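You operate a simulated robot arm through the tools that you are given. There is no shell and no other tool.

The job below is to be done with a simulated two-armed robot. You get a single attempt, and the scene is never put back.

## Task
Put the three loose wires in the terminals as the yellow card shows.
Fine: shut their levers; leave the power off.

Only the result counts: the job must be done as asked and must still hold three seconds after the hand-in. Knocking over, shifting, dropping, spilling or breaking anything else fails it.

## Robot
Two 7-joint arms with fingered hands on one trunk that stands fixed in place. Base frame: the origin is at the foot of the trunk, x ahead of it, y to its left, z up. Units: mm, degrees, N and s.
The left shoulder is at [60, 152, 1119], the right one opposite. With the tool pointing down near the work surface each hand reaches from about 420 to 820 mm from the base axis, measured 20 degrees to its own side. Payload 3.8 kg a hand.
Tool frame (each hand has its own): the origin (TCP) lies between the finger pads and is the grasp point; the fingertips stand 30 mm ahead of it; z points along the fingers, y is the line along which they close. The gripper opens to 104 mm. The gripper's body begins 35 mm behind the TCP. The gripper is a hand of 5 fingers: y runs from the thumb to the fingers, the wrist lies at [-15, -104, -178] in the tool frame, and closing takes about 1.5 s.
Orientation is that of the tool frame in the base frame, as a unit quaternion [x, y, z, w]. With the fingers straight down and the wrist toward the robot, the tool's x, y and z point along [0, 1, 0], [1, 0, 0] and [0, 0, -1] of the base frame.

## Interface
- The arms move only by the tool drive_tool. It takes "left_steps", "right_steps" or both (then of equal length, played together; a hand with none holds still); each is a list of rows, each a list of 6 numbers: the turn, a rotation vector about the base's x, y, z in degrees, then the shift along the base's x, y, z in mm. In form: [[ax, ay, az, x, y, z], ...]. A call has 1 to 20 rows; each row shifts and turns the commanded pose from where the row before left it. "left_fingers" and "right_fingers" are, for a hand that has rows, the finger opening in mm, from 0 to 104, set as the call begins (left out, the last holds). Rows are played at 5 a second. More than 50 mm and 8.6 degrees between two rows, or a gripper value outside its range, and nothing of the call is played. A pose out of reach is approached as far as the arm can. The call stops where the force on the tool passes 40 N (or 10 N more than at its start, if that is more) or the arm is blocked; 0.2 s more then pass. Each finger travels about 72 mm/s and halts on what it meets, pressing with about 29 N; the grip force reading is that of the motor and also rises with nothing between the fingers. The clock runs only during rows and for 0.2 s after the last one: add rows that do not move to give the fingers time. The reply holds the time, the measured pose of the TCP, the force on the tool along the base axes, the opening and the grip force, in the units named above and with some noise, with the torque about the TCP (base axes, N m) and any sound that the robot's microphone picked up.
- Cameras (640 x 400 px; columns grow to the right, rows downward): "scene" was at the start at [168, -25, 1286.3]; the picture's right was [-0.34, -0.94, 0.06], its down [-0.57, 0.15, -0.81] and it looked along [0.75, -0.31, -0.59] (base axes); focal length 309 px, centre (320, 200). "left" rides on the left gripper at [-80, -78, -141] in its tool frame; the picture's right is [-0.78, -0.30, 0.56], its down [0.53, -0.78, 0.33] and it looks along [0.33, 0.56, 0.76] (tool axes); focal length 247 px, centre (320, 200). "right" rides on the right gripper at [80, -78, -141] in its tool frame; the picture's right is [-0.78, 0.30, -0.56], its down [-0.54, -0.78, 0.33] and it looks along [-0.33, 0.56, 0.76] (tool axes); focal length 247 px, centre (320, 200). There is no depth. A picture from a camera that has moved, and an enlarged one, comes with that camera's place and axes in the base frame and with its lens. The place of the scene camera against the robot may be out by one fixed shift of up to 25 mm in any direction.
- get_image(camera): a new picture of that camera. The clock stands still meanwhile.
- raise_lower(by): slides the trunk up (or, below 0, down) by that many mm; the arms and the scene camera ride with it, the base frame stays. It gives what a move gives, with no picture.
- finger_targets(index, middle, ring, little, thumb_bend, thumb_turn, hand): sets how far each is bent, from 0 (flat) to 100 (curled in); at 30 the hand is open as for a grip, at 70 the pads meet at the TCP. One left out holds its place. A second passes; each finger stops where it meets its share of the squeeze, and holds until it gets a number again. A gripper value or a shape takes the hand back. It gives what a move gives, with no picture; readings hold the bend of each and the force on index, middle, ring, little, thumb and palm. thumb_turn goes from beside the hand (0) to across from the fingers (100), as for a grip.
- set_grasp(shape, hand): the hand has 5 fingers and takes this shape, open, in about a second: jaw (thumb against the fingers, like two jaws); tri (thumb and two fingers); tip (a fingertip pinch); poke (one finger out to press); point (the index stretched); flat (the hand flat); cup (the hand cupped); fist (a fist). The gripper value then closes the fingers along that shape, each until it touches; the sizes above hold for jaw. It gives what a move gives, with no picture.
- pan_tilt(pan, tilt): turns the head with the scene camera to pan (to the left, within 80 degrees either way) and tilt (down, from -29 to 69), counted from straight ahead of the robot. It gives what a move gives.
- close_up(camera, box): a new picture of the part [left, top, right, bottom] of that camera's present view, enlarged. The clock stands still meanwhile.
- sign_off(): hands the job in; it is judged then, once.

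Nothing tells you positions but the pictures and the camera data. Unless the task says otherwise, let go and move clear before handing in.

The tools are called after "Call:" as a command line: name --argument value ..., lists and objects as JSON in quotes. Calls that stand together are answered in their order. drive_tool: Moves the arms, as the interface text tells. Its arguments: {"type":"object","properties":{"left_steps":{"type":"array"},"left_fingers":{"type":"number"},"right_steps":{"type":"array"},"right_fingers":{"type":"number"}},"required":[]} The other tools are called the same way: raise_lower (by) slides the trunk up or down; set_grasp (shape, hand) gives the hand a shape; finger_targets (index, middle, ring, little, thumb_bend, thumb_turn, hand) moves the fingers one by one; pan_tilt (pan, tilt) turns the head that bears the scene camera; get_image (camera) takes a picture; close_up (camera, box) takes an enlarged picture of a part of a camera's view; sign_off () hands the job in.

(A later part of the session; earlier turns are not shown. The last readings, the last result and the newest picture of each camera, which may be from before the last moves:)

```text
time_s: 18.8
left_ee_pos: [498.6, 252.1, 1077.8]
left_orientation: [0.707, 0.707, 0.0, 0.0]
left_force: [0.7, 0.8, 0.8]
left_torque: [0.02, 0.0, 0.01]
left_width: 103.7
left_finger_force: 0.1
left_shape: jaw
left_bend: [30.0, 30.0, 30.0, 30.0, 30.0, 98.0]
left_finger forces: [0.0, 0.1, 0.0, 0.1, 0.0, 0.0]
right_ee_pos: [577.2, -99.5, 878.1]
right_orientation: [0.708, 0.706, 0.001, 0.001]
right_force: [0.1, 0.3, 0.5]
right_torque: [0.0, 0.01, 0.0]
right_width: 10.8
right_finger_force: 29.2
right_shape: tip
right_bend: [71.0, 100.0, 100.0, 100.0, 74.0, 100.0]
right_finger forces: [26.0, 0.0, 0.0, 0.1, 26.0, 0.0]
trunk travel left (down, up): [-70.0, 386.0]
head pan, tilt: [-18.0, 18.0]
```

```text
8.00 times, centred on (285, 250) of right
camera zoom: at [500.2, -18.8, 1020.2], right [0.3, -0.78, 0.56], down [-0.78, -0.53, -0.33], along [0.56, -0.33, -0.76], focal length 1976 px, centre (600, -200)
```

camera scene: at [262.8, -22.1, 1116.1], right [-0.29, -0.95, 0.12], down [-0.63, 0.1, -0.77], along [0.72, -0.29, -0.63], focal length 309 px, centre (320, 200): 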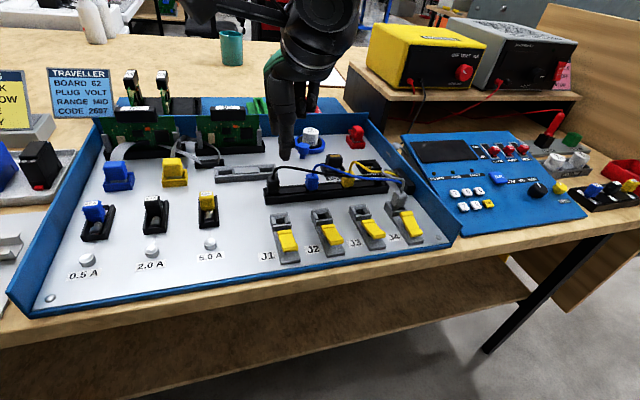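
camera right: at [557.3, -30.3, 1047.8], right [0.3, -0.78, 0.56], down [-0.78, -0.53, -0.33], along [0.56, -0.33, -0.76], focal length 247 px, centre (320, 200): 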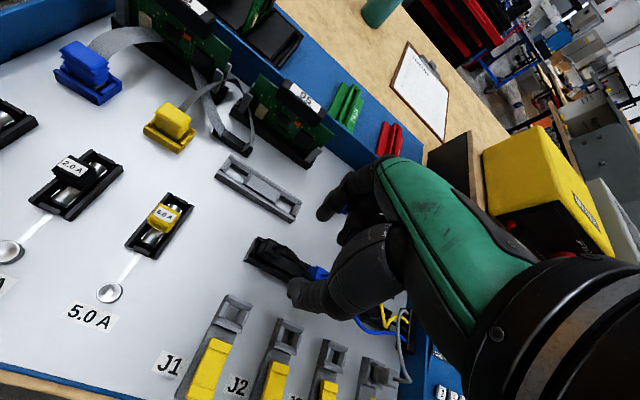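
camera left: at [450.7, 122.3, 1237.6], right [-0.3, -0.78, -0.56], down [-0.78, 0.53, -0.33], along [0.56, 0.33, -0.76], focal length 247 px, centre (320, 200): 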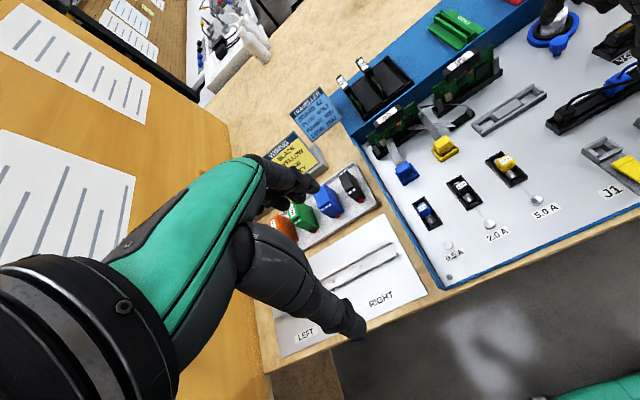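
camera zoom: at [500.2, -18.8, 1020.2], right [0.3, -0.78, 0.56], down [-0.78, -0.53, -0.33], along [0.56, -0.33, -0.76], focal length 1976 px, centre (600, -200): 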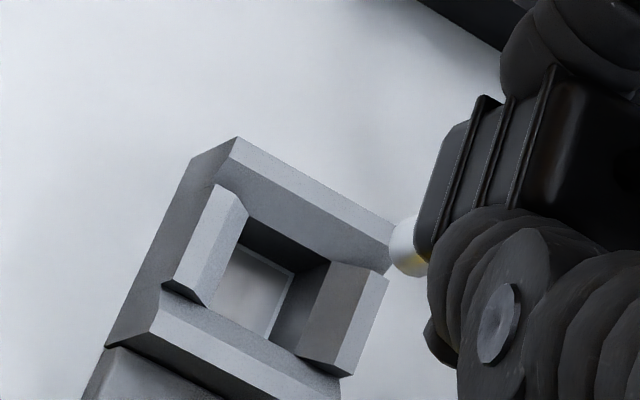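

J1's hole comes out about 65 mm nearer than the rail socket, so I'll shift about 2 mm forward. Then I'll lower halfway and look again.

Call:
drive_tool --right_steps '[[0, 0, 0, 2.3, 0, 0], [0, 0, 0, 0, 0, -10], [0, 0, 0, 0, 0, -10], [0, 0, 0, 0, 0, -5], [0, 0, 0, 0, 0, 0], [0, 0, 0, 0, 0, 0]]'

Call:
close_up --camera "right" --box '[245, 210, 325, 260]'

Call:
close_up --camera "scene" --box '[260, 180, 320, 240]'

```text
time_s: 20.2
left_ee_pos: [498.1, 252.4, 1078.3]
left_orientation: [0.707, 0.707, 0.0, 0.0]
left_force: [0.1, -0.2, 0.4]
left_torque: [0.02, -0.01, -0.01]
left_width: 103.8
left_finger_force: 0.0
left_shape: jaw
left_bend: [30.0, 30.0, 30.0, 30.0, 30.0, 98.0]
left_finger forces: [0.0, 0.0, 0.0, 0.0, 0.0, 0.0]
right_ee_pos: [580.9, -99.0, 854.7]
right_orientation: [0.707, 0.707, 0.0, 0.0]
right_force: [0.6, 0.2, -0.3]
right_torque: [-0.01, -0.01, 0.01]
right_width: 10.7
right_finger_force: 28.9
right_shape: tip
right_bend: [71.0, 100.0, 100.0, 100.0, 74.0, 100.0]
right_finger forces: [26.1, 0.0, 0.0, 0.0, 25.9, 0.0]
trunk travel left (down, up): [-70.0, 386.0]
head pan, tilt: [-18.0, 18.0]
```

```text
8.00 times, centred on (285, 235) of right
camera zoom: at [502.3, -18.6, 995.4], right [0.3, -0.78, 0.56], down [-0.78, -0.53, -0.33], along [0.56, -0.33, -0.76], focal length 1976 px, centre (600, -80)
```

zoom: 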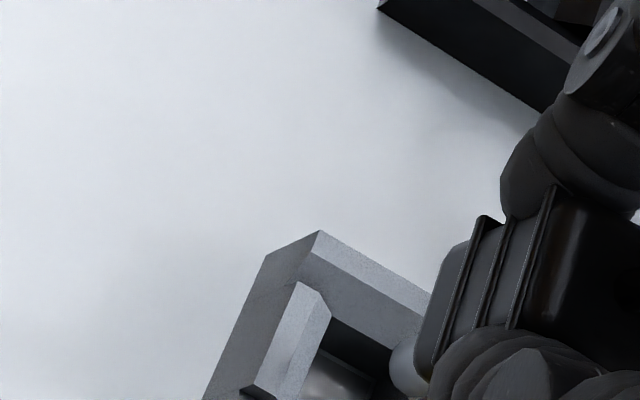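

```text
6.67 times, centred on (290, 210) of scene
camera zoom: at [262.7, -22.1, 1116.2], right [-0.29, -0.95, 0.12], down [-0.63, 0.1, -0.77], along [0.72, -0.29, -0.63], focal length 2060 px, centre (520, 133)
```

zoom: 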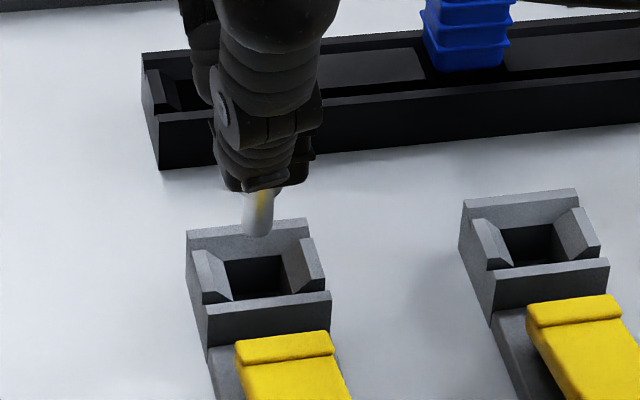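

The sideways alignment looks good. I'll descend in small steps while watching force and picture.

Call:
drive_tool --right_steps '[[0, 0, 0, 0, 0, -3], [0, 0, 0, 0, 0, -3], [0, 0, 0, 0, 0, -2], [0, 0, 0, 0, 0, 0], [0, 0, 0, 0, 0, 0]]'

Call:
close_up --camera "right" --box '[255, 210, 335, 260]'

Call:
close_up --camera "scene" --box '[260, 180, 320, 240]'

```text
time_s: 21.4
left_ee_pos: [498.9, 252.4, 1077.8]
left_orientation: [0.707, 0.708, 0.0, 0.001]
left_force: [-0.3, -0.3, -0.3]
left_torque: [0.01, 0.0, 0.01]
left_width: 104.0
left_finger_force: 0.0
left_shape: jaw
left_bend: [30.0, 30.0, 30.0, 30.0, 30.0, 98.0]
left_finger forces: [0.0, 0.1, 0.1, 0.1, 0.0, 0.0]
right_ee_pos: [578.3, -100.2, 845.1]
right_orientation: [0.708, 0.706, 0.0, 0.0]
right_force: [0.6, -0.8, -0.6]
right_torque: [-0.01, 0.04, -0.01]
right_width: 10.7
right_finger_force: 28.9
right_shape: tip
right_bend: [71.0, 100.0, 100.0, 100.0, 74.0, 100.0]
right_finger forces: [26.0, 0.0, 0.0, 0.0, 26.0, 0.0]
trunk travel left (down, up): [-70.0, 386.0]
head pan, tilt: [-18.0, 18.0]
```

```text
8.00 times, centred on (295, 235) of right
camera zoom: at [502.1, -18.6, 987.0], right [0.3, -0.78, 0.56], down [-0.78, -0.53, -0.33], along [0.56, -0.33, -0.76], focal length 1976 px, centre (520, -80)
```

zoom: 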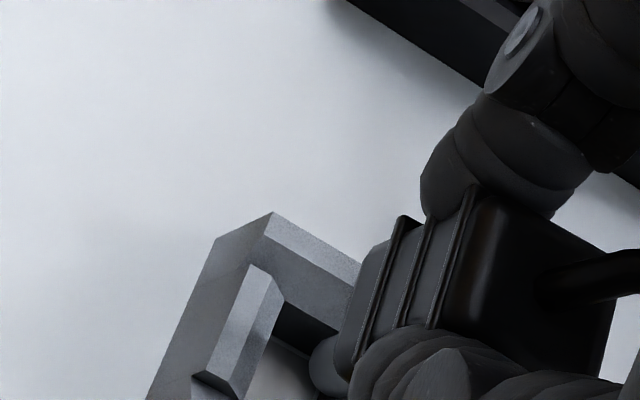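

```text
6.67 times, centred on (290, 210) of scene
camera zoom: at [262.7, -22.1, 1116.2], right [-0.29, -0.95, 0.12], down [-0.63, 0.1, -0.77], along [0.72, -0.29, -0.63], focal length 2060 px, centre (520, 133)
```

zoom: 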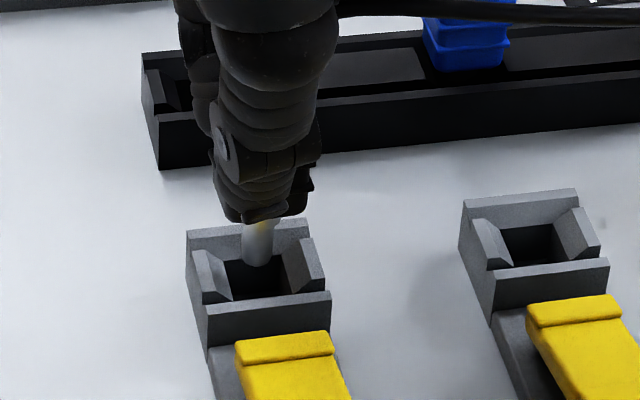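

Call:
drive_tool --right_steps '[[0, 0, 0, 0, 0, -2], [0, 0, 0, 0, 0, -2], [0, 0, 0, 0, 0, -2], [0, 0, 0, 0, 0, 0], [0, 0, 0, 0, 0, 0]]'

Call:
close_up --camera "right" --box '[255, 210, 335, 260]'

Call:
close_up --camera "scene" --box '[260, 190, 310, 240]'

```text
time_s: 22.6
left_ee_pos: [499.5, 251.9, 1076.3]
left_orientation: [0.707, 0.707, 0.0, 0.0]
left_force: [0.2, 0.1, -1.3]
left_torque: [0.02, -0.01, 0.02]
left_width: 103.6
left_finger_force: 0.0
left_shape: jaw
left_bend: [30.0, 30.0, 30.0, 30.0, 30.0, 98.0]
left_finger forces: [0.1, 0.0, 0.0, 0.0, 0.1, 0.0]
right_ee_pos: [578.7, -99.3, 839.8]
right_orientation: [0.708, 0.706, 0.0, -0.001]
right_force: [0.7, -0.3, -1.0]
right_torque: [-0.03, 0.04, 0.0]
right_width: 10.8
right_finger_force: 29.5
right_shape: tip
right_bend: [71.0, 100.0, 100.0, 100.0, 74.0, 100.0]
right_finger forces: [26.0, 0.1, 0.0, 0.0, 25.9, 0.0]
trunk travel left (down, up): [-70.0, 386.0]
head pan, tilt: [-18.0, 18.0]
```

```text
8.00 times, centred on (295, 235) of right
camera zoom: at [502.1, -18.8, 981.2], right [0.3, -0.78, 0.56], down [-0.78, -0.53, -0.33], along [0.55, -0.33, -0.76], focal length 1976 px, centre (520, -80)
```

zoom: 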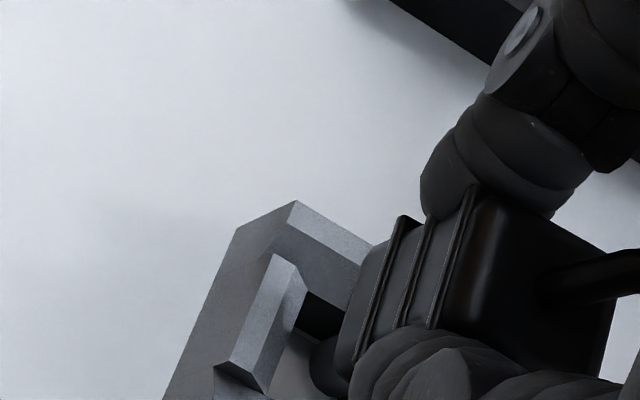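

```text
8.00 times, centred on (285, 215) of scene
camera zoom: at [262.7, -22.1, 1116.2], right [-0.29, -0.95, 0.12], down [-0.63, 0.1, -0.77], along [0.72, -0.29, -0.63], focal length 2472 px, centre (600, 80)
```

zoom: 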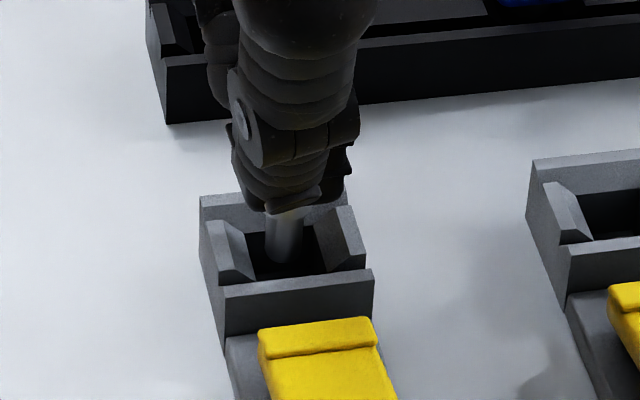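

The pin is in J1's mouth with no contact force. I'll keep going down gently until it seats.

Call:
drive_tool --right_steps '[[0, 0, 0, 0, 0, -2], [0, 0, 0, 0, 0, -2], [0, 0, 0, 0, 0, -2], [0, 0, 0, 0, 0, -2], [0, 0, 0, 0, 0, 0], [0, 0, 0, 0, 0, 0]]'

Call:
close_up --camera "scene" --box '[260, 190, 310, 240]'

Call:
close_up --camera "right" --box '[255, 210, 335, 260]'

```text
time_s: 24.0
left_ee_pos: [497.6, 251.9, 1076.8]
left_orientation: [0.707, 0.707, 0.0, 0.0]
left_force: [-0.4, 0.2, -0.3]
left_torque: [0.0, 0.01, -0.02]
left_width: 103.6
left_finger_force: 0.1
left_shape: jaw
left_bend: [30.0, 30.0, 30.0, 30.0, 30.0, 98.0]
left_finger forces: [0.0, 0.0, 0.1, 0.1, 0.0, 0.0]
right_ee_pos: [578.9, -98.9, 831.2]
right_orientation: [0.708, 0.707, 0.001, 0.0]
right_force: [0.1, -1.2, -0.2]
right_torque: [-0.01, 0.01, 0.0]
right_width: 10.7
right_finger_force: 28.6
right_shape: tip
right_bend: [71.0, 100.0, 100.0, 100.0, 74.0, 100.0]
right_finger forces: [26.0, 0.0, 0.0, 0.0, 26.1, 0.1]
trunk travel left (down, up): [-70.0, 386.0]
head pan, tilt: [-18.0, 18.0]
```

```text
8.00 times, centred on (285, 215) of scene
camera zoom: at [262.7, -22.1, 1116.2], right [-0.29, -0.95, 0.12], down [-0.63, 0.1, -0.77], along [0.72, -0.29, -0.63], focal length 2472 px, centre (600, 80)
```

zoom: 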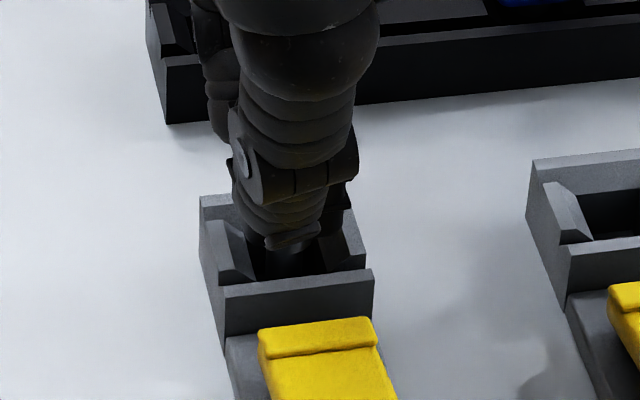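

```text
8.00 times, centred on (295, 235) of right
camera zoom: at [501.8, -19.0, 973.2], right [0.3, -0.78, 0.56], down [-0.78, -0.53, -0.33], along [0.56, -0.33, -0.76], focal length 1976 px, centre (520, -80)
```

zoom: 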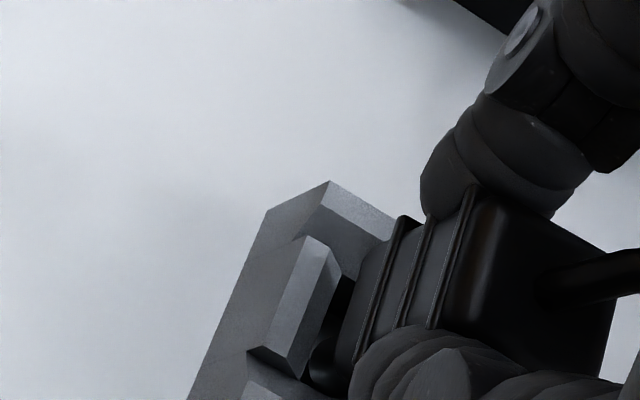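

Call:
drive_tool --right_steps '[[0, 0, 0, 0, 0, -1.5], [0, 0, 0, 0, 0, -1.5], [0, 0, 0, 0, 0, -1.5], [0, 0, 0, 0, 0, 0]]'

Call:
close_up --camera "scene" --box '[260, 190, 310, 240]'

Call:
close_up --camera "right" --box '[255, 210, 335, 260]'

```text
time_s: 25.0
left_ee_pos: [498.0, 251.3, 1078.5]
left_orientation: [0.707, 0.707, 0.0, 0.001]
left_force: [-0.6, -0.3, 0.1]
left_torque: [0.03, 0.03, -0.05]
left_width: 103.8
left_finger_force: 0.1
left_shape: jaw
left_bend: [30.0, 30.0, 30.0, 30.0, 30.0, 98.0]
left_finger forces: [0.1, 0.0, 0.1, 0.1, 0.1, 0.0]
right_ee_pos: [578.9, -100.0, 827.4]
right_orientation: [0.706, 0.708, 0.001, 0.001]
right_force: [0.0, -1.0, 3.4]
right_torque: [-0.03, 0.0, 0.03]
right_width: 11.2
right_finger_force: 29.7
right_shape: tip
right_bend: [71.0, 100.0, 100.0, 100.0, 74.0, 100.0]
right_finger forces: [26.5, 0.0, 0.1, 0.0, 26.6, 0.1]
trunk travel left (down, up): [-70.0, 386.0]
head pan, tilt: [-18.0, 18.0]
```

```text
8.00 times, centred on (285, 215) of scene
camera zoom: at [262.3, -22.0, 1116.3], right [-0.29, -0.95, 0.12], down [-0.63, 0.1, -0.77], along [0.72, -0.29, -0.63], focal length 2472 px, centre (600, 80)
```

zoom: 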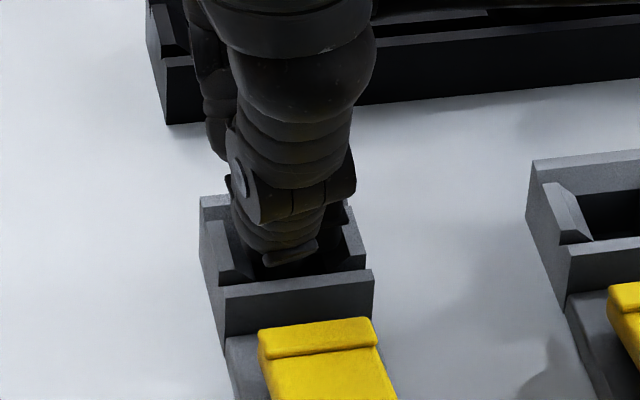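

```text
8.00 times, centred on (295, 235) of right
camera zoom: at [501.4, -18.7, 969.1], right [0.29, -0.78, 0.56], down [-0.78, -0.53, -0.33], along [0.56, -0.33, -0.76], focal length 1976 px, centre (520, -80)
```

zoom: 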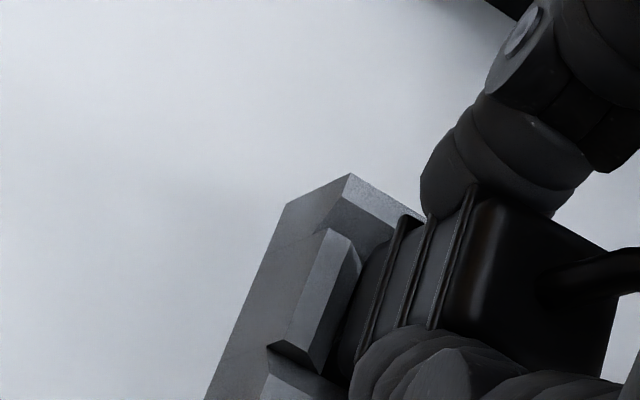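

A 3 N contact has started. I'll press a bit more to make sure it's fully seated.

Call:
drive_tool --right_steps '[[0, 0, 0, 0, 0, -1], [0, 0, 0, 0, 0, -1], [0, 0, 0, 0, 0, -1], [0, 0, 0, 0, 0, 0]]'

Call:
close_up --camera "right" --box '[255, 210, 335, 260]'

Call:
close_up --camera "scene" --box '[260, 180, 410, 260]'

```text
time_s: 26.0
left_ee_pos: [496.2, 251.5, 1079.4]
left_orientation: [0.708, 0.706, 0.0, 0.001]
left_force: [-0.9, 0.7, 0.4]
left_torque: [-0.01, 0.0, 0.01]
left_width: 103.7
left_finger_force: 0.0
left_shape: jaw
left_bend: [30.0, 30.0, 30.0, 30.0, 30.0, 98.0]
left_finger forces: [0.0, 0.0, 0.0, 0.0, 0.0, 0.0]
right_ee_pos: [579.0, -99.5, 825.9]
right_orientation: [0.708, 0.706, 0.001, 0.001]
right_force: [0.4, -0.2, 15.8]
right_torque: [0.01, -0.06, 0.0]
right_width: 11.7
right_finger_force: 29.2
right_shape: tip
right_bend: [71.0, 100.0, 100.0, 100.0, 74.0, 100.0]
right_finger forces: [29.7, 0.0, 0.0, 0.0, 29.2, 0.0]
trunk travel left (down, up): [-70.0, 386.0]
head pan, tilt: [-18.0, 18.0]
```

```text
8.00 times, centred on (295, 235) of right
camera zoom: at [500.5, -18.5, 967.8], right [0.29, -0.78, 0.56], down [-0.78, -0.53, -0.34], along [0.56, -0.33, -0.76], focal length 1976 px, centre (520, -80)
```

zoom: 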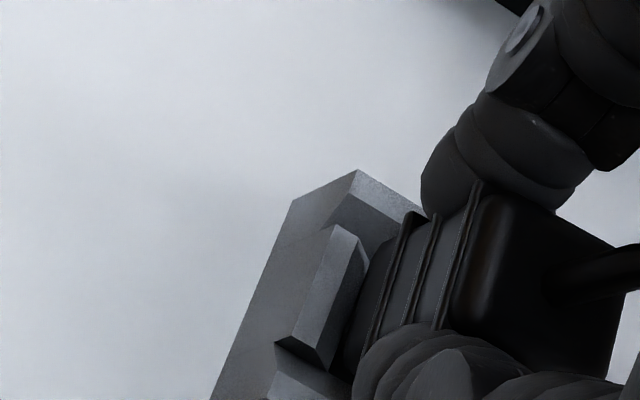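

```text
4.27 times, centred on (335, 220) of scene
camera zoom: at [260.9, -21.8, 1116.9], right [-0.29, -0.95, 0.12], down [-0.63, 0.1, -0.77], along [0.72, -0.29, -0.63], focal length 1319 px, centre (256, 115)
```

zoom: 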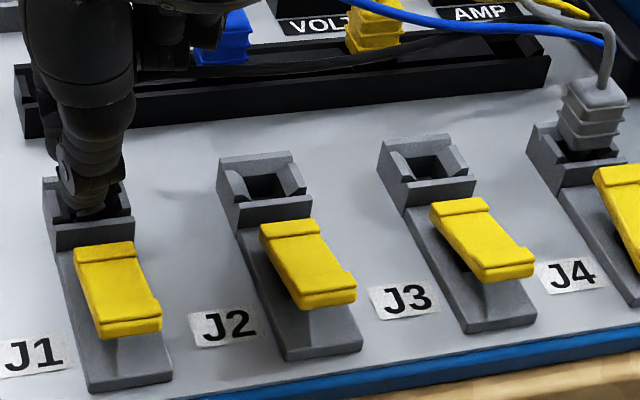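

It's seated (16 N, no further travel). I'll relieve the load, open the fingers, lift off, and check the plug stands properly.

Call:
drive_tool --right_steps '[[0, 0, 0, 0, 0, 1.5], [0, 0, 0, 0, 0, 0]]'

Call:
drive_tool --right_steps '[[0, 0, 0, 0, 0, 0], [0, 0, 0, 0, 0, 0], [0, 0, 0, 0, 0, 0], [0, 0, 0, 0, 0, 0]]' --right_fingers 38

Call:
drive_tool --right_steps '[[0, 0, 0, 0, 0, 10], [0, 0, 0, 0, 0, 15], [0, 0, 0, 0, 0, 20], [0, 0, 0, 0, 0, 20], [0, 0, 0, 0, 0, 0]]'

Call:
close_up --camera "right" --box '[220, 200, 340, 300]'

Call:
close_up --camera "scene" --box '[250, 150, 430, 270]'

```text
time_s: 26.6
left_ee_pos: [497.4, 251.0, 1079.2]
left_orientation: [0.707, 0.707, 0.0, 0.0]
left_force: [0.0, -0.8, -0.2]
left_torque: [0.0, 0.02, -0.01]
left_width: 103.8
left_finger_force: 0.1
left_shape: jaw
left_bend: [30.0, 30.0, 30.0, 30.0, 30.0, 98.0]
left_finger forces: [0.0, 0.0, 0.1, 0.0, 0.0, 0.0]
right_ee_pos: [578.1, -98.3, 826.1]
right_orientation: [0.708, 0.706, 0.001, 0.0]
right_force: [0.8, 0.8, 13.5]
right_torque: [0.02, -0.06, -0.01]
right_width: 11.4
right_finger_force: 29.3
right_shape: tip
right_bend: [71.0, 100.0, 100.0, 100.0, 74.0, 100.0]
right_finger forces: [29.4, 0.0, 0.0, 0.1, 29.1, 0.0]
trunk travel left (down, up): [-70.0, 386.0]
head pan, tilt: [-18.0, 18.0]
```

```text
time_s: 27.6
left_ee_pos: [498.7, 251.3, 1077.1]
left_orientation: [0.707, 0.707, 0.0, 0.0]
left_force: [0.1, -1.4, -0.7]
left_torque: [0.0, 0.01, 0.01]
left_width: 103.8
left_finger_force: 0.1
left_shape: jaw
left_bend: [30.0, 30.0, 30.0, 30.0, 30.0, 98.0]
left_finger forces: [0.0, 0.0, 0.0, 0.0, 0.0, 0.0]
right_ee_pos: [578.7, -99.8, 824.9]
right_orientation: [0.708, 0.706, -0.001, 0.0]
right_force: [0.2, -0.1, -0.2]
right_torque: [0.02, 0.0, 0.03]
right_width: 38.0
right_finger_force: 0.1
right_shape: tip
right_bend: [73.0, 98.0, 99.0, 99.0, 73.0, 100.0]
right_finger forces: [0.0, 0.0, 0.0, 0.1, 0.0, 0.0]
trunk travel left (down, up): [-70.0, 386.0]
head pan, tilt: [-18.0, 18.0]
```

```text
time_s: 28.8
left_ee_pos: [498.4, 252.5, 1076.4]
left_orientation: [0.707, 0.707, 0.0, 0.0]
left_force: [-0.7, 0.4, -0.8]
left_torque: [-0.02, 0.0, 0.0]
left_width: 103.8
left_finger_force: 0.1
left_shape: jaw
left_bend: [30.0, 30.0, 30.0, 30.0, 30.0, 98.0]
left_finger forces: [0.0, 0.0, 0.0, 0.0, 0.0, 0.1]
right_ee_pos: [580.1, -99.3, 891.0]
right_orientation: [0.708, 0.706, 0.001, 0.0]
right_force: [-0.5, 0.8, 0.2]
right_torque: [-0.01, 0.01, 0.02]
right_width: 37.7
right_finger_force: 0.1
right_shape: tip
right_bend: [73.0, 98.0, 99.0, 99.0, 73.0, 100.0]
right_finger forces: [0.1, 0.0, 0.1, 0.0, 0.0, 0.0]
trunk travel left (down, up): [-70.0, 386.0]
head pan, tilt: [-18.0, 18.0]
```

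```text
4.00 times, centred on (280, 250) of right
camera zoom: at [502.5, -18.3, 1032.4], right [0.3, -0.78, 0.56], down [-0.78, -0.53, -0.33], along [0.55, -0.33, -0.76], focal length 988 px, centre (480, 0)
```

zoom: 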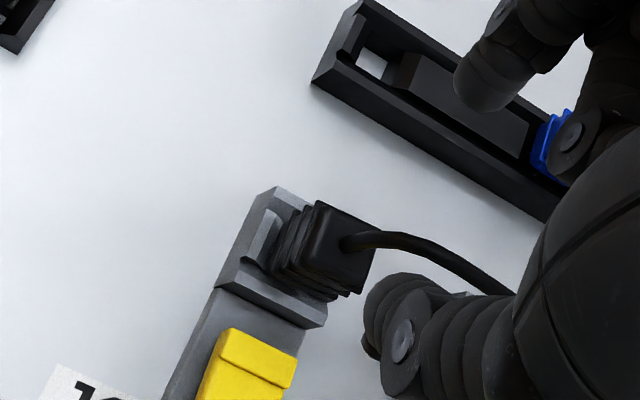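

```text
3.33 times, centred on (340, 210) of scene
camera zoom: at [262.9, -22.1, 1116.1], right [-0.29, -0.95, 0.12], down [-0.63, 0.1, -0.77], along [0.72, -0.29, -0.63], focal length 1030 px, centre (253, 167)
```

zoom: 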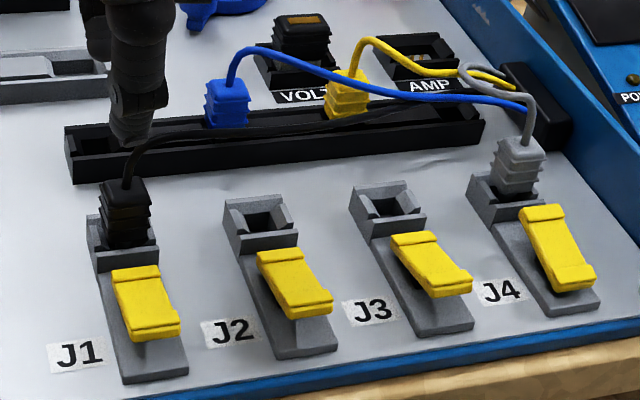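

Black stands seated in J1 just like grey in J4. I'll look at where the black wire now runs relative to the blue plug.

Call:
close_up --camera "scene" --box '[290, 150, 390, 210]'

Call:
drive_tool --right_steps '[[0, 0, 0, 0, 0, 20], [0, 0, 0, -20, 0, 20], [0, 0, 0, -20, 0, 0], [0, 0, 0, -20, 0, 0], [0, 0, 0, 0, 0, 0]]'

Call:
get_image --camera "right"

```text
6.40 times, centred on (340, 180) of scene
camera zoom: at [262.9, -22.1, 1116.1], right [-0.29, -0.95, 0.12], down [-0.63, 0.1, -0.77], along [0.72, -0.29, -0.63], focal length 1978 px, centre (192, 328)
```

zoom: 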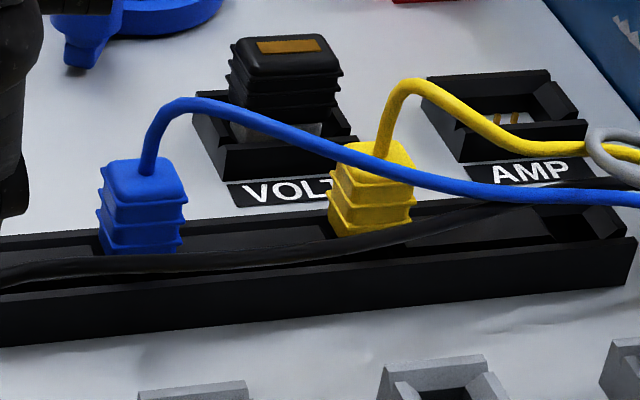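

```text
time_s: 30.0
left_ee_pos: [498.4, 251.8, 1075.6]
left_orientation: [0.707, 0.707, -0.001, -0.001]
left_force: [-1.0, 0.0, -0.2]
left_torque: [0.0, 0.02, -0.01]
left_width: 103.5
left_finger_force: 0.1
left_shape: jaw
left_bend: [30.0, 30.0, 30.0, 30.0, 30.0, 98.0]
left_finger forces: [0.0, 0.0, 0.0, 0.0, 0.1, 0.1]
right_ee_pos: [519.6, -97.9, 929.9]
right_orientation: [0.707, 0.707, 0.0, 0.0]
right_force: [0.1, -0.5, -0.1]
right_torque: [-0.01, -0.03, 0.01]
right_width: 37.9
right_finger_force: 0.0
right_shape: tip
right_bend: [73.0, 98.0, 99.0, 99.0, 73.0, 100.0]
right_finger forces: [0.0, 0.0, 0.1, 0.0, 0.0, 0.1]
trunk travel left (down, up): [-70.0, 386.0]
head pan, tilt: [-18.0, 18.0]
```

```text
taken
camera right: at [442.7, -18.7, 1071.8], right [0.3, -0.78, 0.56], down [-0.78, -0.53, -0.33], along [0.55, -0.33, -0.76], focal length 247 px, centre (320, 200)
```

right: 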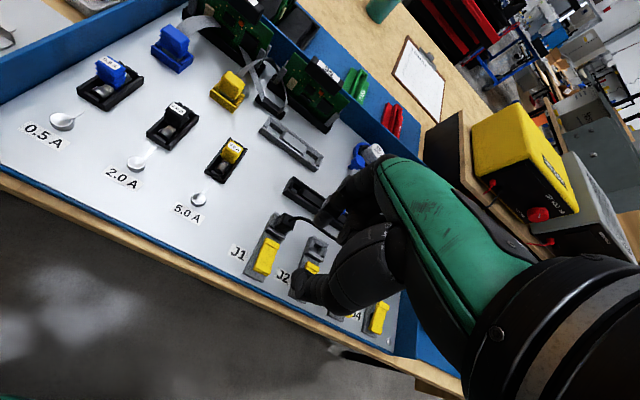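

The black wire lies low along the rail. I'll lock J1 now so the wire can't be tugged out, so I need a closer look at J1's lever to place the fingertips on its raised front end.

Call:
close_up --camera "right" --box '[215, 195, 325, 305]'

Call:
close_up --camera "scene" --box '[250, 190, 430, 270]'

```text
3.64 times, centred on (270, 250) of right
camera zoom: at [442.7, -18.7, 1071.8], right [0.3, -0.78, 0.56], down [-0.78, -0.53, -0.33], along [0.55, -0.33, -0.76], focal length 898 px, centre (502, 18)
```

zoom: 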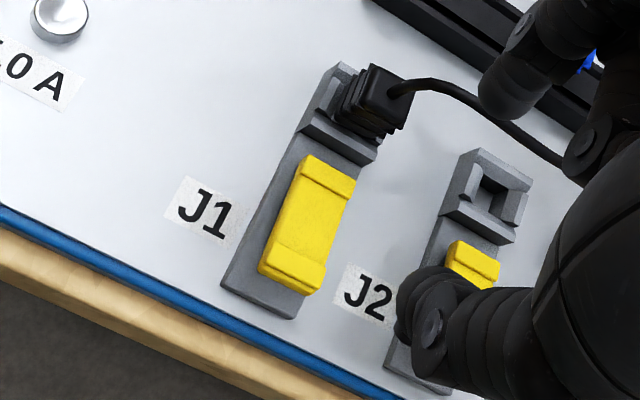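

```text
3.56 times, centred on (340, 230) of scene
camera zoom: at [262.9, -22.1, 1116.0], right [-0.29, -0.95, 0.12], down [-0.63, 0.1, -0.77], along [0.72, -0.29, -0.63], focal length 1099 px, centre (249, 93)
```

zoom: 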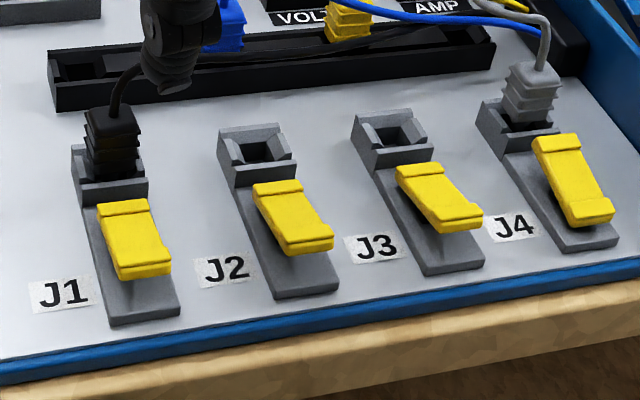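

J1's lever spans x≈514–556 at y≈-101.5, front end raised to about z 800. I'll close the fingertips, place them over the front end and press down gently.

Call:
drive_tool --right_steps '[[0, 0, 0, 1.5, -2.5, 0], [0, 0, 0, 0, 0, -20], [0, 0, 0, 0, 0, -20], [0, 0, 0, 0, 0, -20], [0, 0, 0, 0, 0, -20], [0, 0, 0, 0, 0, -5], [0, 0, 0, 0, 0, 0], [0, 0, 0, 0, 0, 0]]' --right_fingers 0

Call:
close_up --camera "scene" --box '[250, 180, 350, 280]'

Call:
close_up --camera "right" --box '[220, 160, 360, 300]'

```text
time_s: 31.8
left_ee_pos: [500.0, 251.5, 1077.5]
left_orientation: [0.707, 0.707, 0.001, 0.0]
left_force: [-0.1, 0.1, 0.7]
left_torque: [-0.01, 0.0, 0.0]
left_width: 103.7
left_finger_force: 0.1
left_shape: jaw
left_bend: [30.0, 30.0, 30.0, 30.0, 30.0, 98.0]
left_finger forces: [0.1, 0.0, 0.0, 0.0, 0.0, 0.1]
right_ee_pos: [521.1, -102.6, 844.4]
right_orientation: [0.707, 0.707, -0.001, 0.0]
right_force: [0.0, -0.5, 0.0]
right_torque: [-0.02, 0.02, -0.01]
right_width: 0.0
right_finger_force: 29.1
right_shape: tip
right_bend: [70.0, 100.0, 100.0, 100.0, 54.0, 100.0]
right_finger forces: [0.0, 0.0, 0.1, 0.0, 0.0, 0.0]
trunk travel left (down, up): [-70.0, 386.0]
head pan, tilt: [-18.0, 18.0]
```

```text
4.00 times, centred on (300, 230) of scene
camera zoom: at [262.6, -22.1, 1116.2], right [-0.29, -0.95, 0.12], down [-0.63, 0.1, -0.77], along [0.72, -0.29, -0.63], focal length 1236 px, centre (400, 80)
```

zoom: 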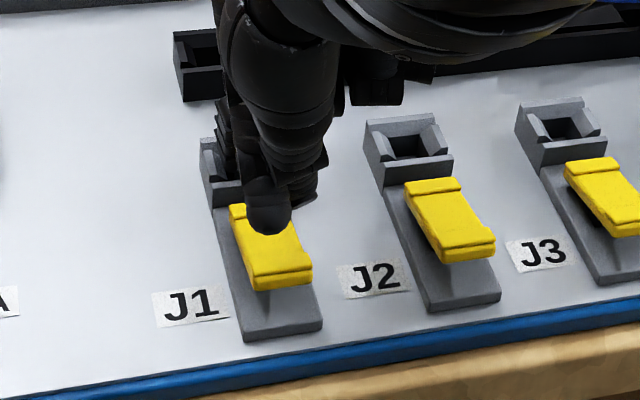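

```text
2.86 times, centred on (290, 230) of right
camera zoom: at [443.9, -21.1, 987.2], right [0.3, -0.78, 0.56], down [-0.78, -0.53, -0.33], along [0.56, -0.33, -0.76], focal length 706 px, centre (406, 114)
```

zoom: 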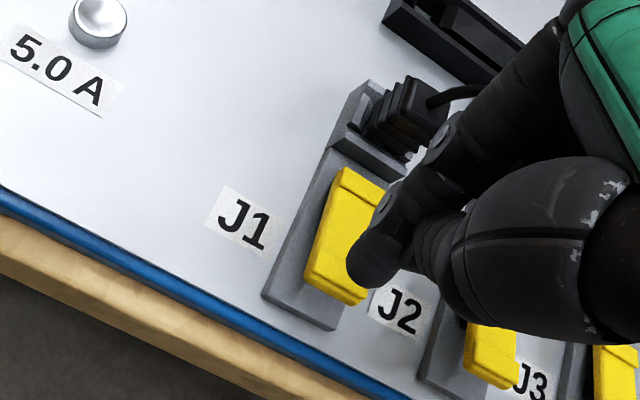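

Call:
drive_tool --right_steps '[[0, 0, 0, 0, 0, -4], [0, 0, 0, 0, 0, -4], [0, 0, 0, 0, 0, -3], [0, 0, 0, 0, 0, -3], [0, 0, 0, 0, 0, -2], [0, 0, 0, 0, 0, -2], [0, 0, 0, 0, 0, -2], [0, 0, 0, 0, 0, 0]]'

Call:
close_up --camera "scene" --box '[250, 180, 350, 280]'

Call:
close_up --camera "right" --box '[220, 160, 360, 300]'

```text
time_s: 33.6
left_ee_pos: [498.9, 253.4, 1079.1]
left_orientation: [0.707, 0.707, -0.001, 0.0]
left_force: [0.2, 0.0, 0.1]
left_torque: [0.01, -0.05, 0.02]
left_width: 103.5
left_finger_force: 0.0
left_shape: jaw
left_bend: [30.0, 30.0, 30.0, 30.0, 30.0, 98.0]
left_finger forces: [0.1, 0.1, 0.0, 0.0, 0.0, 0.0]
right_ee_pos: [520.9, -101.1, 826.0]
right_orientation: [0.707, 0.707, 0.0, 0.0]
right_force: [-0.4, -0.2, 1.1]
right_torque: [0.0, 0.0, 0.01]
right_width: 0.0
right_finger_force: 29.1
right_shape: tip
right_bend: [70.0, 100.0, 100.0, 100.0, 54.0, 100.0]
right_finger forces: [0.0, 0.0, 0.0, 0.0, 0.1, 0.0]
trunk travel left (down, up): [-70.0, 386.0]
head pan, tilt: [-18.0, 18.0]
```

```text
4.00 times, centred on (300, 230) of scene
camera zoom: at [262.6, -22.1, 1116.2], right [-0.29, -0.95, 0.12], down [-0.63, 0.1, -0.77], along [0.72, -0.29, -0.63], focal length 1236 px, centre (400, 80)
```

zoom: 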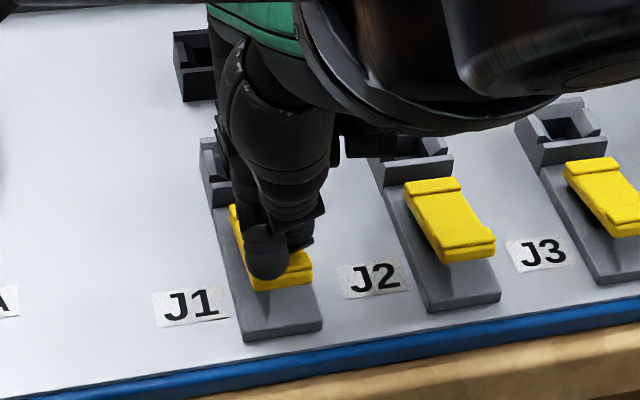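

```text
2.86 times, centred on (290, 230) of right
camera zoom: at [443.4, -21.4, 967.1], right [0.3, -0.78, 0.56], down [-0.78, -0.53, -0.33], along [0.56, -0.33, -0.76], focal length 706 px, centre (406, 114)
```

zoom: 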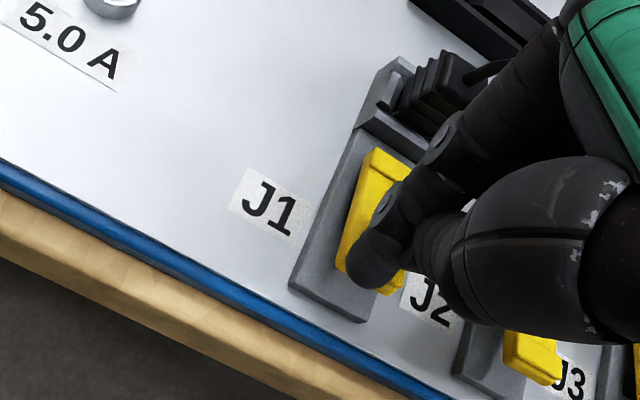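

Call:
drive_tool --right_steps '[[0, 0, 0, 0, 0, -2], [0, 0, 0, 0, 0, -2], [0, 0, 0, 0, 0, -2], [0, 0, 0, 0, 0, -2], [0, 0, 0, 0, 0, 0]]'

Call:
close_up --camera "right" --box '[220, 160, 360, 300]'

Call:
close_up --camera "scene" --box '[250, 180, 350, 280]'

```text
time_s: 34.8
left_ee_pos: [497.5, 252.0, 1078.1]
left_orientation: [0.708, 0.707, 0.0, 0.0]
left_force: [0.4, -0.4, -0.1]
left_torque: [0.01, 0.01, -0.01]
left_width: 103.5
left_finger_force: 0.1
left_shape: jaw
left_bend: [30.0, 30.0, 30.0, 30.0, 30.0, 98.0]
left_finger forces: [0.0, 0.0, 0.1, 0.0, 0.1, 0.0]
right_ee_pos: [521.2, -102.4, 817.9]
right_orientation: [0.707, 0.707, 0.001, 0.0]
right_force: [-0.3, -0.9, 2.9]
right_torque: [-0.08, 0.0, -0.01]
right_width: 0.0
right_finger_force: 28.7
right_shape: tip
right_bend: [70.0, 100.0, 100.0, 100.0, 54.0, 100.0]
right_finger forces: [0.0, 0.0, 0.0, 0.0, 0.0, 0.0]
trunk travel left (down, up): [-70.0, 386.0]
head pan, tilt: [-18.0, 18.0]
```

```text
2.86 times, centred on (290, 230) of right
camera zoom: at [443.4, -21.4, 959.6], right [0.29, -0.78, 0.56], down [-0.78, -0.53, -0.33], along [0.56, -0.33, -0.76], focal length 706 px, centre (406, 114)
```

zoom: 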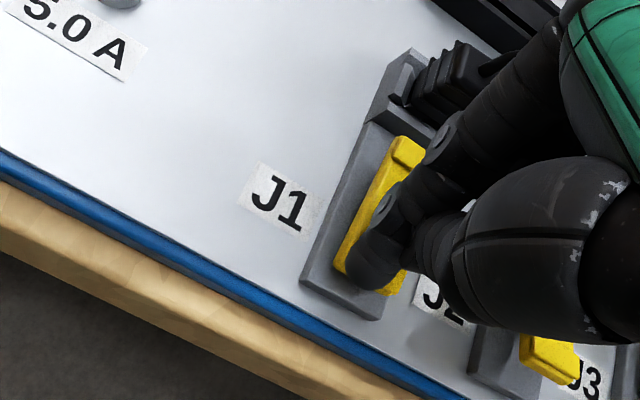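

```text
4.00 times, centred on (300, 230) of scene
camera zoom: at [262.2, -22.1, 1116.3], right [-0.29, -0.95, 0.12], down [-0.63, 0.1, -0.77], along [0.72, -0.29, -0.63], focal length 1236 px, centre (400, 80)
```

zoom: 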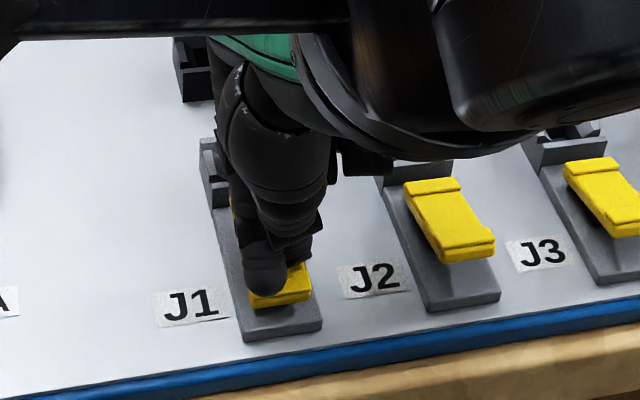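

The lever is moving down with about 3 N. I'll carry on to the stop.

Call:
drive_tool --right_steps '[[0, 0, 0, 0, 0, -1.5], [0, 0, 0, 0, 0, -1.5], [0, 0, 0, 0, 0, -1.5], [0, 0, 0, 0, 0, -1.5], [0, 0, 0, 0, 0, 0]]'

Call:
close_up --camera "scene" --box '[250, 180, 350, 280]'

```text
time_s: 36.0
left_ee_pos: [492.5, 253.5, 1080.9]
left_orientation: [0.707, 0.707, 0.002, 0.001]
left_force: [0.2, -0.4, -0.2]
left_torque: [0.03, 0.02, -0.04]
left_width: 103.7
left_finger_force: 0.1
left_shape: jaw
left_bend: [30.0, 30.0, 30.0, 30.0, 30.0, 98.0]
left_finger forces: [0.0, 0.0, 0.0, 0.0, 0.1, 0.0]
right_ee_pos: [518.0, -100.0, 816.8]
right_orientation: [0.707, 0.707, 0.004, 0.002]
right_force: [-7.6, -1.9, 36.8]
right_torque: [-0.29, 0.02, -0.06]
right_width: 0.0
right_finger_force: 28.7
right_shape: tip
right_bend: [70.0, 100.0, 100.0, 100.0, 58.0, 100.0]
right_finger forces: [0.1, 0.0, 0.1, 0.1, 43.4, 0.0]
trunk travel left (down, up): [-70.0, 386.0]
head pan, tilt: [-18.0, 18.0]
```

```text
4.00 times, centred on (300, 230) of scene
camera zoom: at [257.6, -21.6, 1118.0], right [-0.29, -0.95, 0.12], down [-0.63, 0.1, -0.77], along [0.72, -0.29, -0.62], focal length 1236 px, centre (400, 80)
```

zoom: 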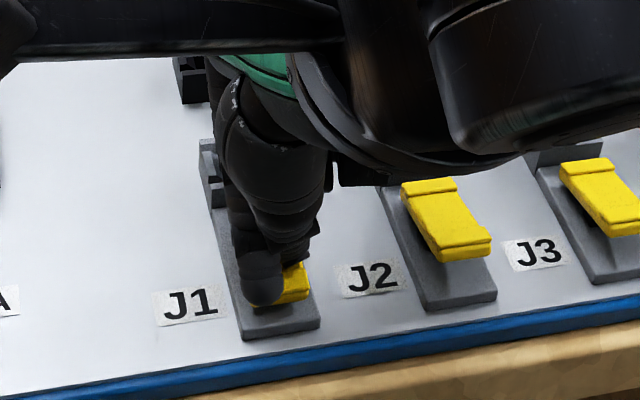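

Bottomed out at 37 N. I'll lift off and look at the lever.

Call:
drive_tool --right_steps '[[0, 0, 0, 0, 0, 10], [0, 0, 0, 0, 0, 20], [0, 0, 0, 0, 0, 30], [0, 0, 0, 0, 0, 30], [0, 0, 0, 0, 0, 25], [0, 0, 0, 0, 0, 0]]'

Call:
close_up --camera "scene" --box '[250, 150, 430, 270]'

Call:
close_up --camera "right" --box '[200, 160, 360, 300]'

```text
time_s: 37.4
left_ee_pos: [498.9, 252.5, 1077.3]
left_orientation: [0.707, 0.707, -0.001, 0.0]
left_force: [-0.2, 0.0, -0.3]
left_torque: [-0.01, 0.03, -0.03]
left_width: 103.9
left_finger_force: 0.0
left_shape: jaw
left_bend: [30.0, 30.0, 30.0, 30.0, 30.0, 98.0]
left_finger forces: [0.1, 0.1, 0.0, 0.0, 0.1, 0.0]
right_ee_pos: [521.5, -102.5, 926.3]
right_orientation: [0.708, 0.707, -0.001, 0.0]
right_force: [1.2, 0.8, -0.1]
right_torque: [0.01, 0.01, -0.02]
right_width: 0.0
right_finger_force: 28.8
right_shape: tip
right_bend: [70.0, 100.0, 100.0, 100.0, 57.0, 100.0]
right_finger forces: [0.0, 0.0, 0.1, 0.0, 0.0, 0.0]
trunk travel left (down, up): [-70.0, 386.0]
head pan, tilt: [-18.0, 18.0]
```

```text
3.33 times, centred on (340, 210) of scene
camera zoom: at [262.9, -22.1, 1116.0], right [-0.29, -0.95, 0.12], down [-0.63, 0.1, -0.77], along [0.72, -0.29, -0.63], focal length 1030 px, centre (253, 167)
```

zoom: 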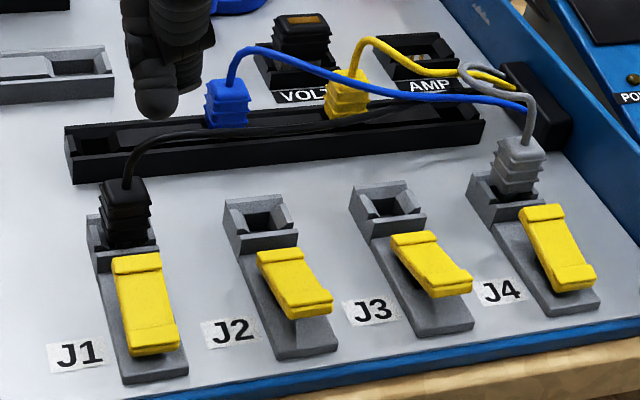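

```text
2.86 times, centred on (280, 230) of right
camera zoom: at [443.9, -20.9, 1068.0], right [0.3, -0.78, 0.56], down [-0.78, -0.53, -0.33], along [0.55, -0.33, -0.76], focal length 706 px, centre (434, 114)
```

zoom: 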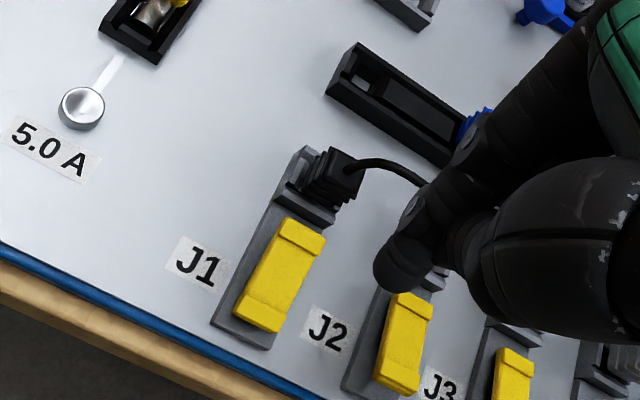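

J1 is shut and stays down. Next is blue: I'll go over the blue plug at about (645, -161), fingers open 40 mm, and measure.

Call:
drive_tool --right_steps '[[0, 0, 0, 25, -12, 0], [0, 0, 0, 25, -12, 0], [0, 0, 0, 25, -12, 0], [0, 0, 0, 25, -12, 0], [0, 0, 0, 23, -11, -10], [0, 0, 0, 0, 0, -15], [0, 0, 0, 0, 0, 0], [0, 0, 0, 0, 0, 0]]' --right_fingers 40

Call:
close_up --camera "right" --box '[200, 170, 360, 310]'

Call:
close_up --camera "scene" --box '[260, 90, 400, 210]'

```text
time_s: 39.2
left_ee_pos: [497.9, 251.9, 1078.7]
left_orientation: [0.707, 0.707, -0.001, 0.0]
left_force: [0.4, 0.0, -0.4]
left_torque: [0.01, 0.05, -0.02]
left_width: 103.6
left_finger_force: 0.1
left_shape: jaw
left_bend: [30.0, 30.0, 30.0, 30.0, 30.0, 98.0]
left_finger forces: [0.0, 0.0, 0.1, 0.0, 0.0, 0.0]
right_ee_pos: [643.7, -160.0, 900.2]
right_orientation: [0.708, 0.706, -0.001, 0.0]
right_force: [0.3, -0.4, 0.5]
right_torque: [0.0, 0.01, 0.02]
right_width: 40.0
right_finger_force: 0.1
right_shape: tip
right_bend: [73.0, 98.0, 99.0, 99.0, 73.0, 100.0]
right_finger forces: [0.0, 0.1, 0.0, 0.1, 0.0, 0.0]
trunk travel left (down, up): [-70.0, 386.0]
head pan, tilt: [-18.0, 18.0]
```

```text
2.86 times, centred on (280, 240) of right
camera zoom: at [566.8, -79.9, 1043.1], right [0.3, -0.78, 0.56], down [-0.78, -0.53, -0.33], along [0.56, -0.33, -0.76], focal length 706 px, centre (434, 86)
```

zoom: 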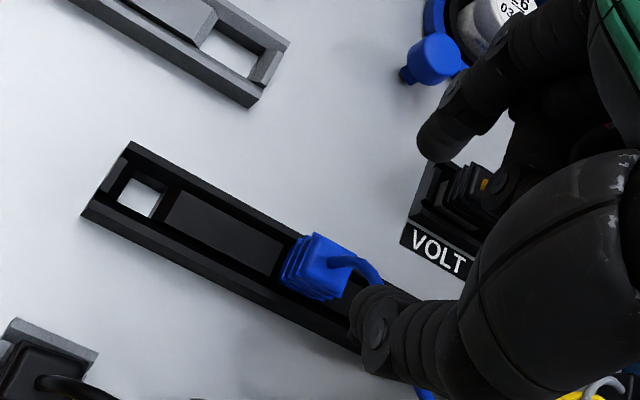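

```text
3.33 times, centred on (330, 150) of scene
camera zoom: at [262.7, -22.1, 1116.1], right [-0.29, -0.95, 0.12], down [-0.63, 0.1, -0.77], along [0.72, -0.29, -0.63], focal length 1030 px, centre (287, 367)
```

zoom: 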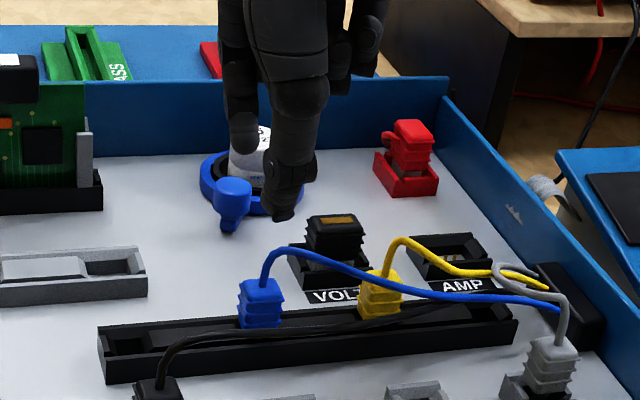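

Call:
drive_tool --right_steps '[[0, 0, 0, 0.5, -4, 0], [0, 0, 0, 0, 0, -15], [0, 0, 0, 0, 0, -15], [0, 0, 0, 0, 0, -10], [0, 0, 0, 0, 0, 0], [0, 0, 0, 0, 0, 0]]'

Call:
close_up --camera "right" --box '[220, 180, 380, 280]'

Call:
close_up --camera "scene" --box '[270, 110, 390, 210]'

```text
time_s: 40.6
left_ee_pos: [499.4, 251.6, 1078.1]
left_orientation: [0.706, 0.708, 0.0, 0.0]
left_force: [-0.1, -0.3, 0.2]
left_torque: [0.02, 0.01, 0.0]
left_width: 103.7
left_finger_force: 0.0
left_shape: jaw
left_bend: [30.0, 30.0, 30.0, 30.0, 30.0, 98.0]
left_finger forces: [0.1, 0.0, 0.0, 0.0, 0.1, 0.0]
right_ee_pos: [643.5, -164.7, 862.1]
right_orientation: [0.707, 0.707, 0.0, 0.0]
right_force: [-0.5, 0.5, 1.0]
right_torque: [-0.03, 0.03, -0.02]
right_width: 39.6
right_finger_force: 0.0
right_shape: tip
right_bend: [73.0, 98.0, 99.0, 99.0, 73.0, 100.0]
right_finger forces: [0.1, 0.0, 0.1, 0.0, 0.1, 0.0]
trunk travel left (down, up): [-70.0, 386.0]
head pan, tilt: [-18.0, 18.0]
```

```text
4.00 times, centred on (300, 230) of right
camera zoom: at [567.1, -84.3, 1003.1], right [0.3, -0.78, 0.56], down [-0.78, -0.53, -0.33], along [0.56, -0.33, -0.76], focal length 988 px, centre (400, 80)
```

zoom: 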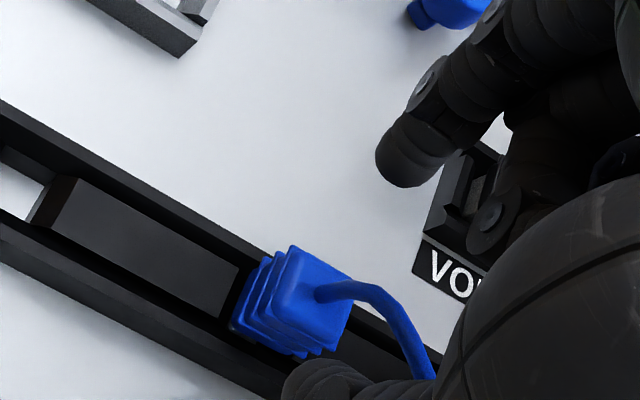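

```text
4.00 times, centred on (330, 160) of scene
camera zoom: at [262.7, -22.1, 1116.2], right [-0.29, -0.95, 0.12], down [-0.63, 0.1, -0.77], along [0.72, -0.29, -0.63], focal length 1236 px, centre (280, 360)
```

zoom: 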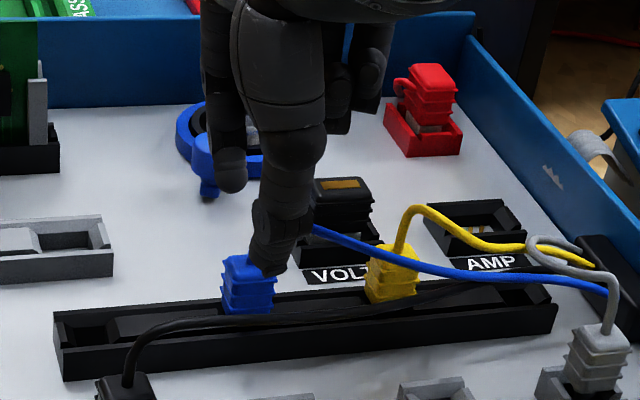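

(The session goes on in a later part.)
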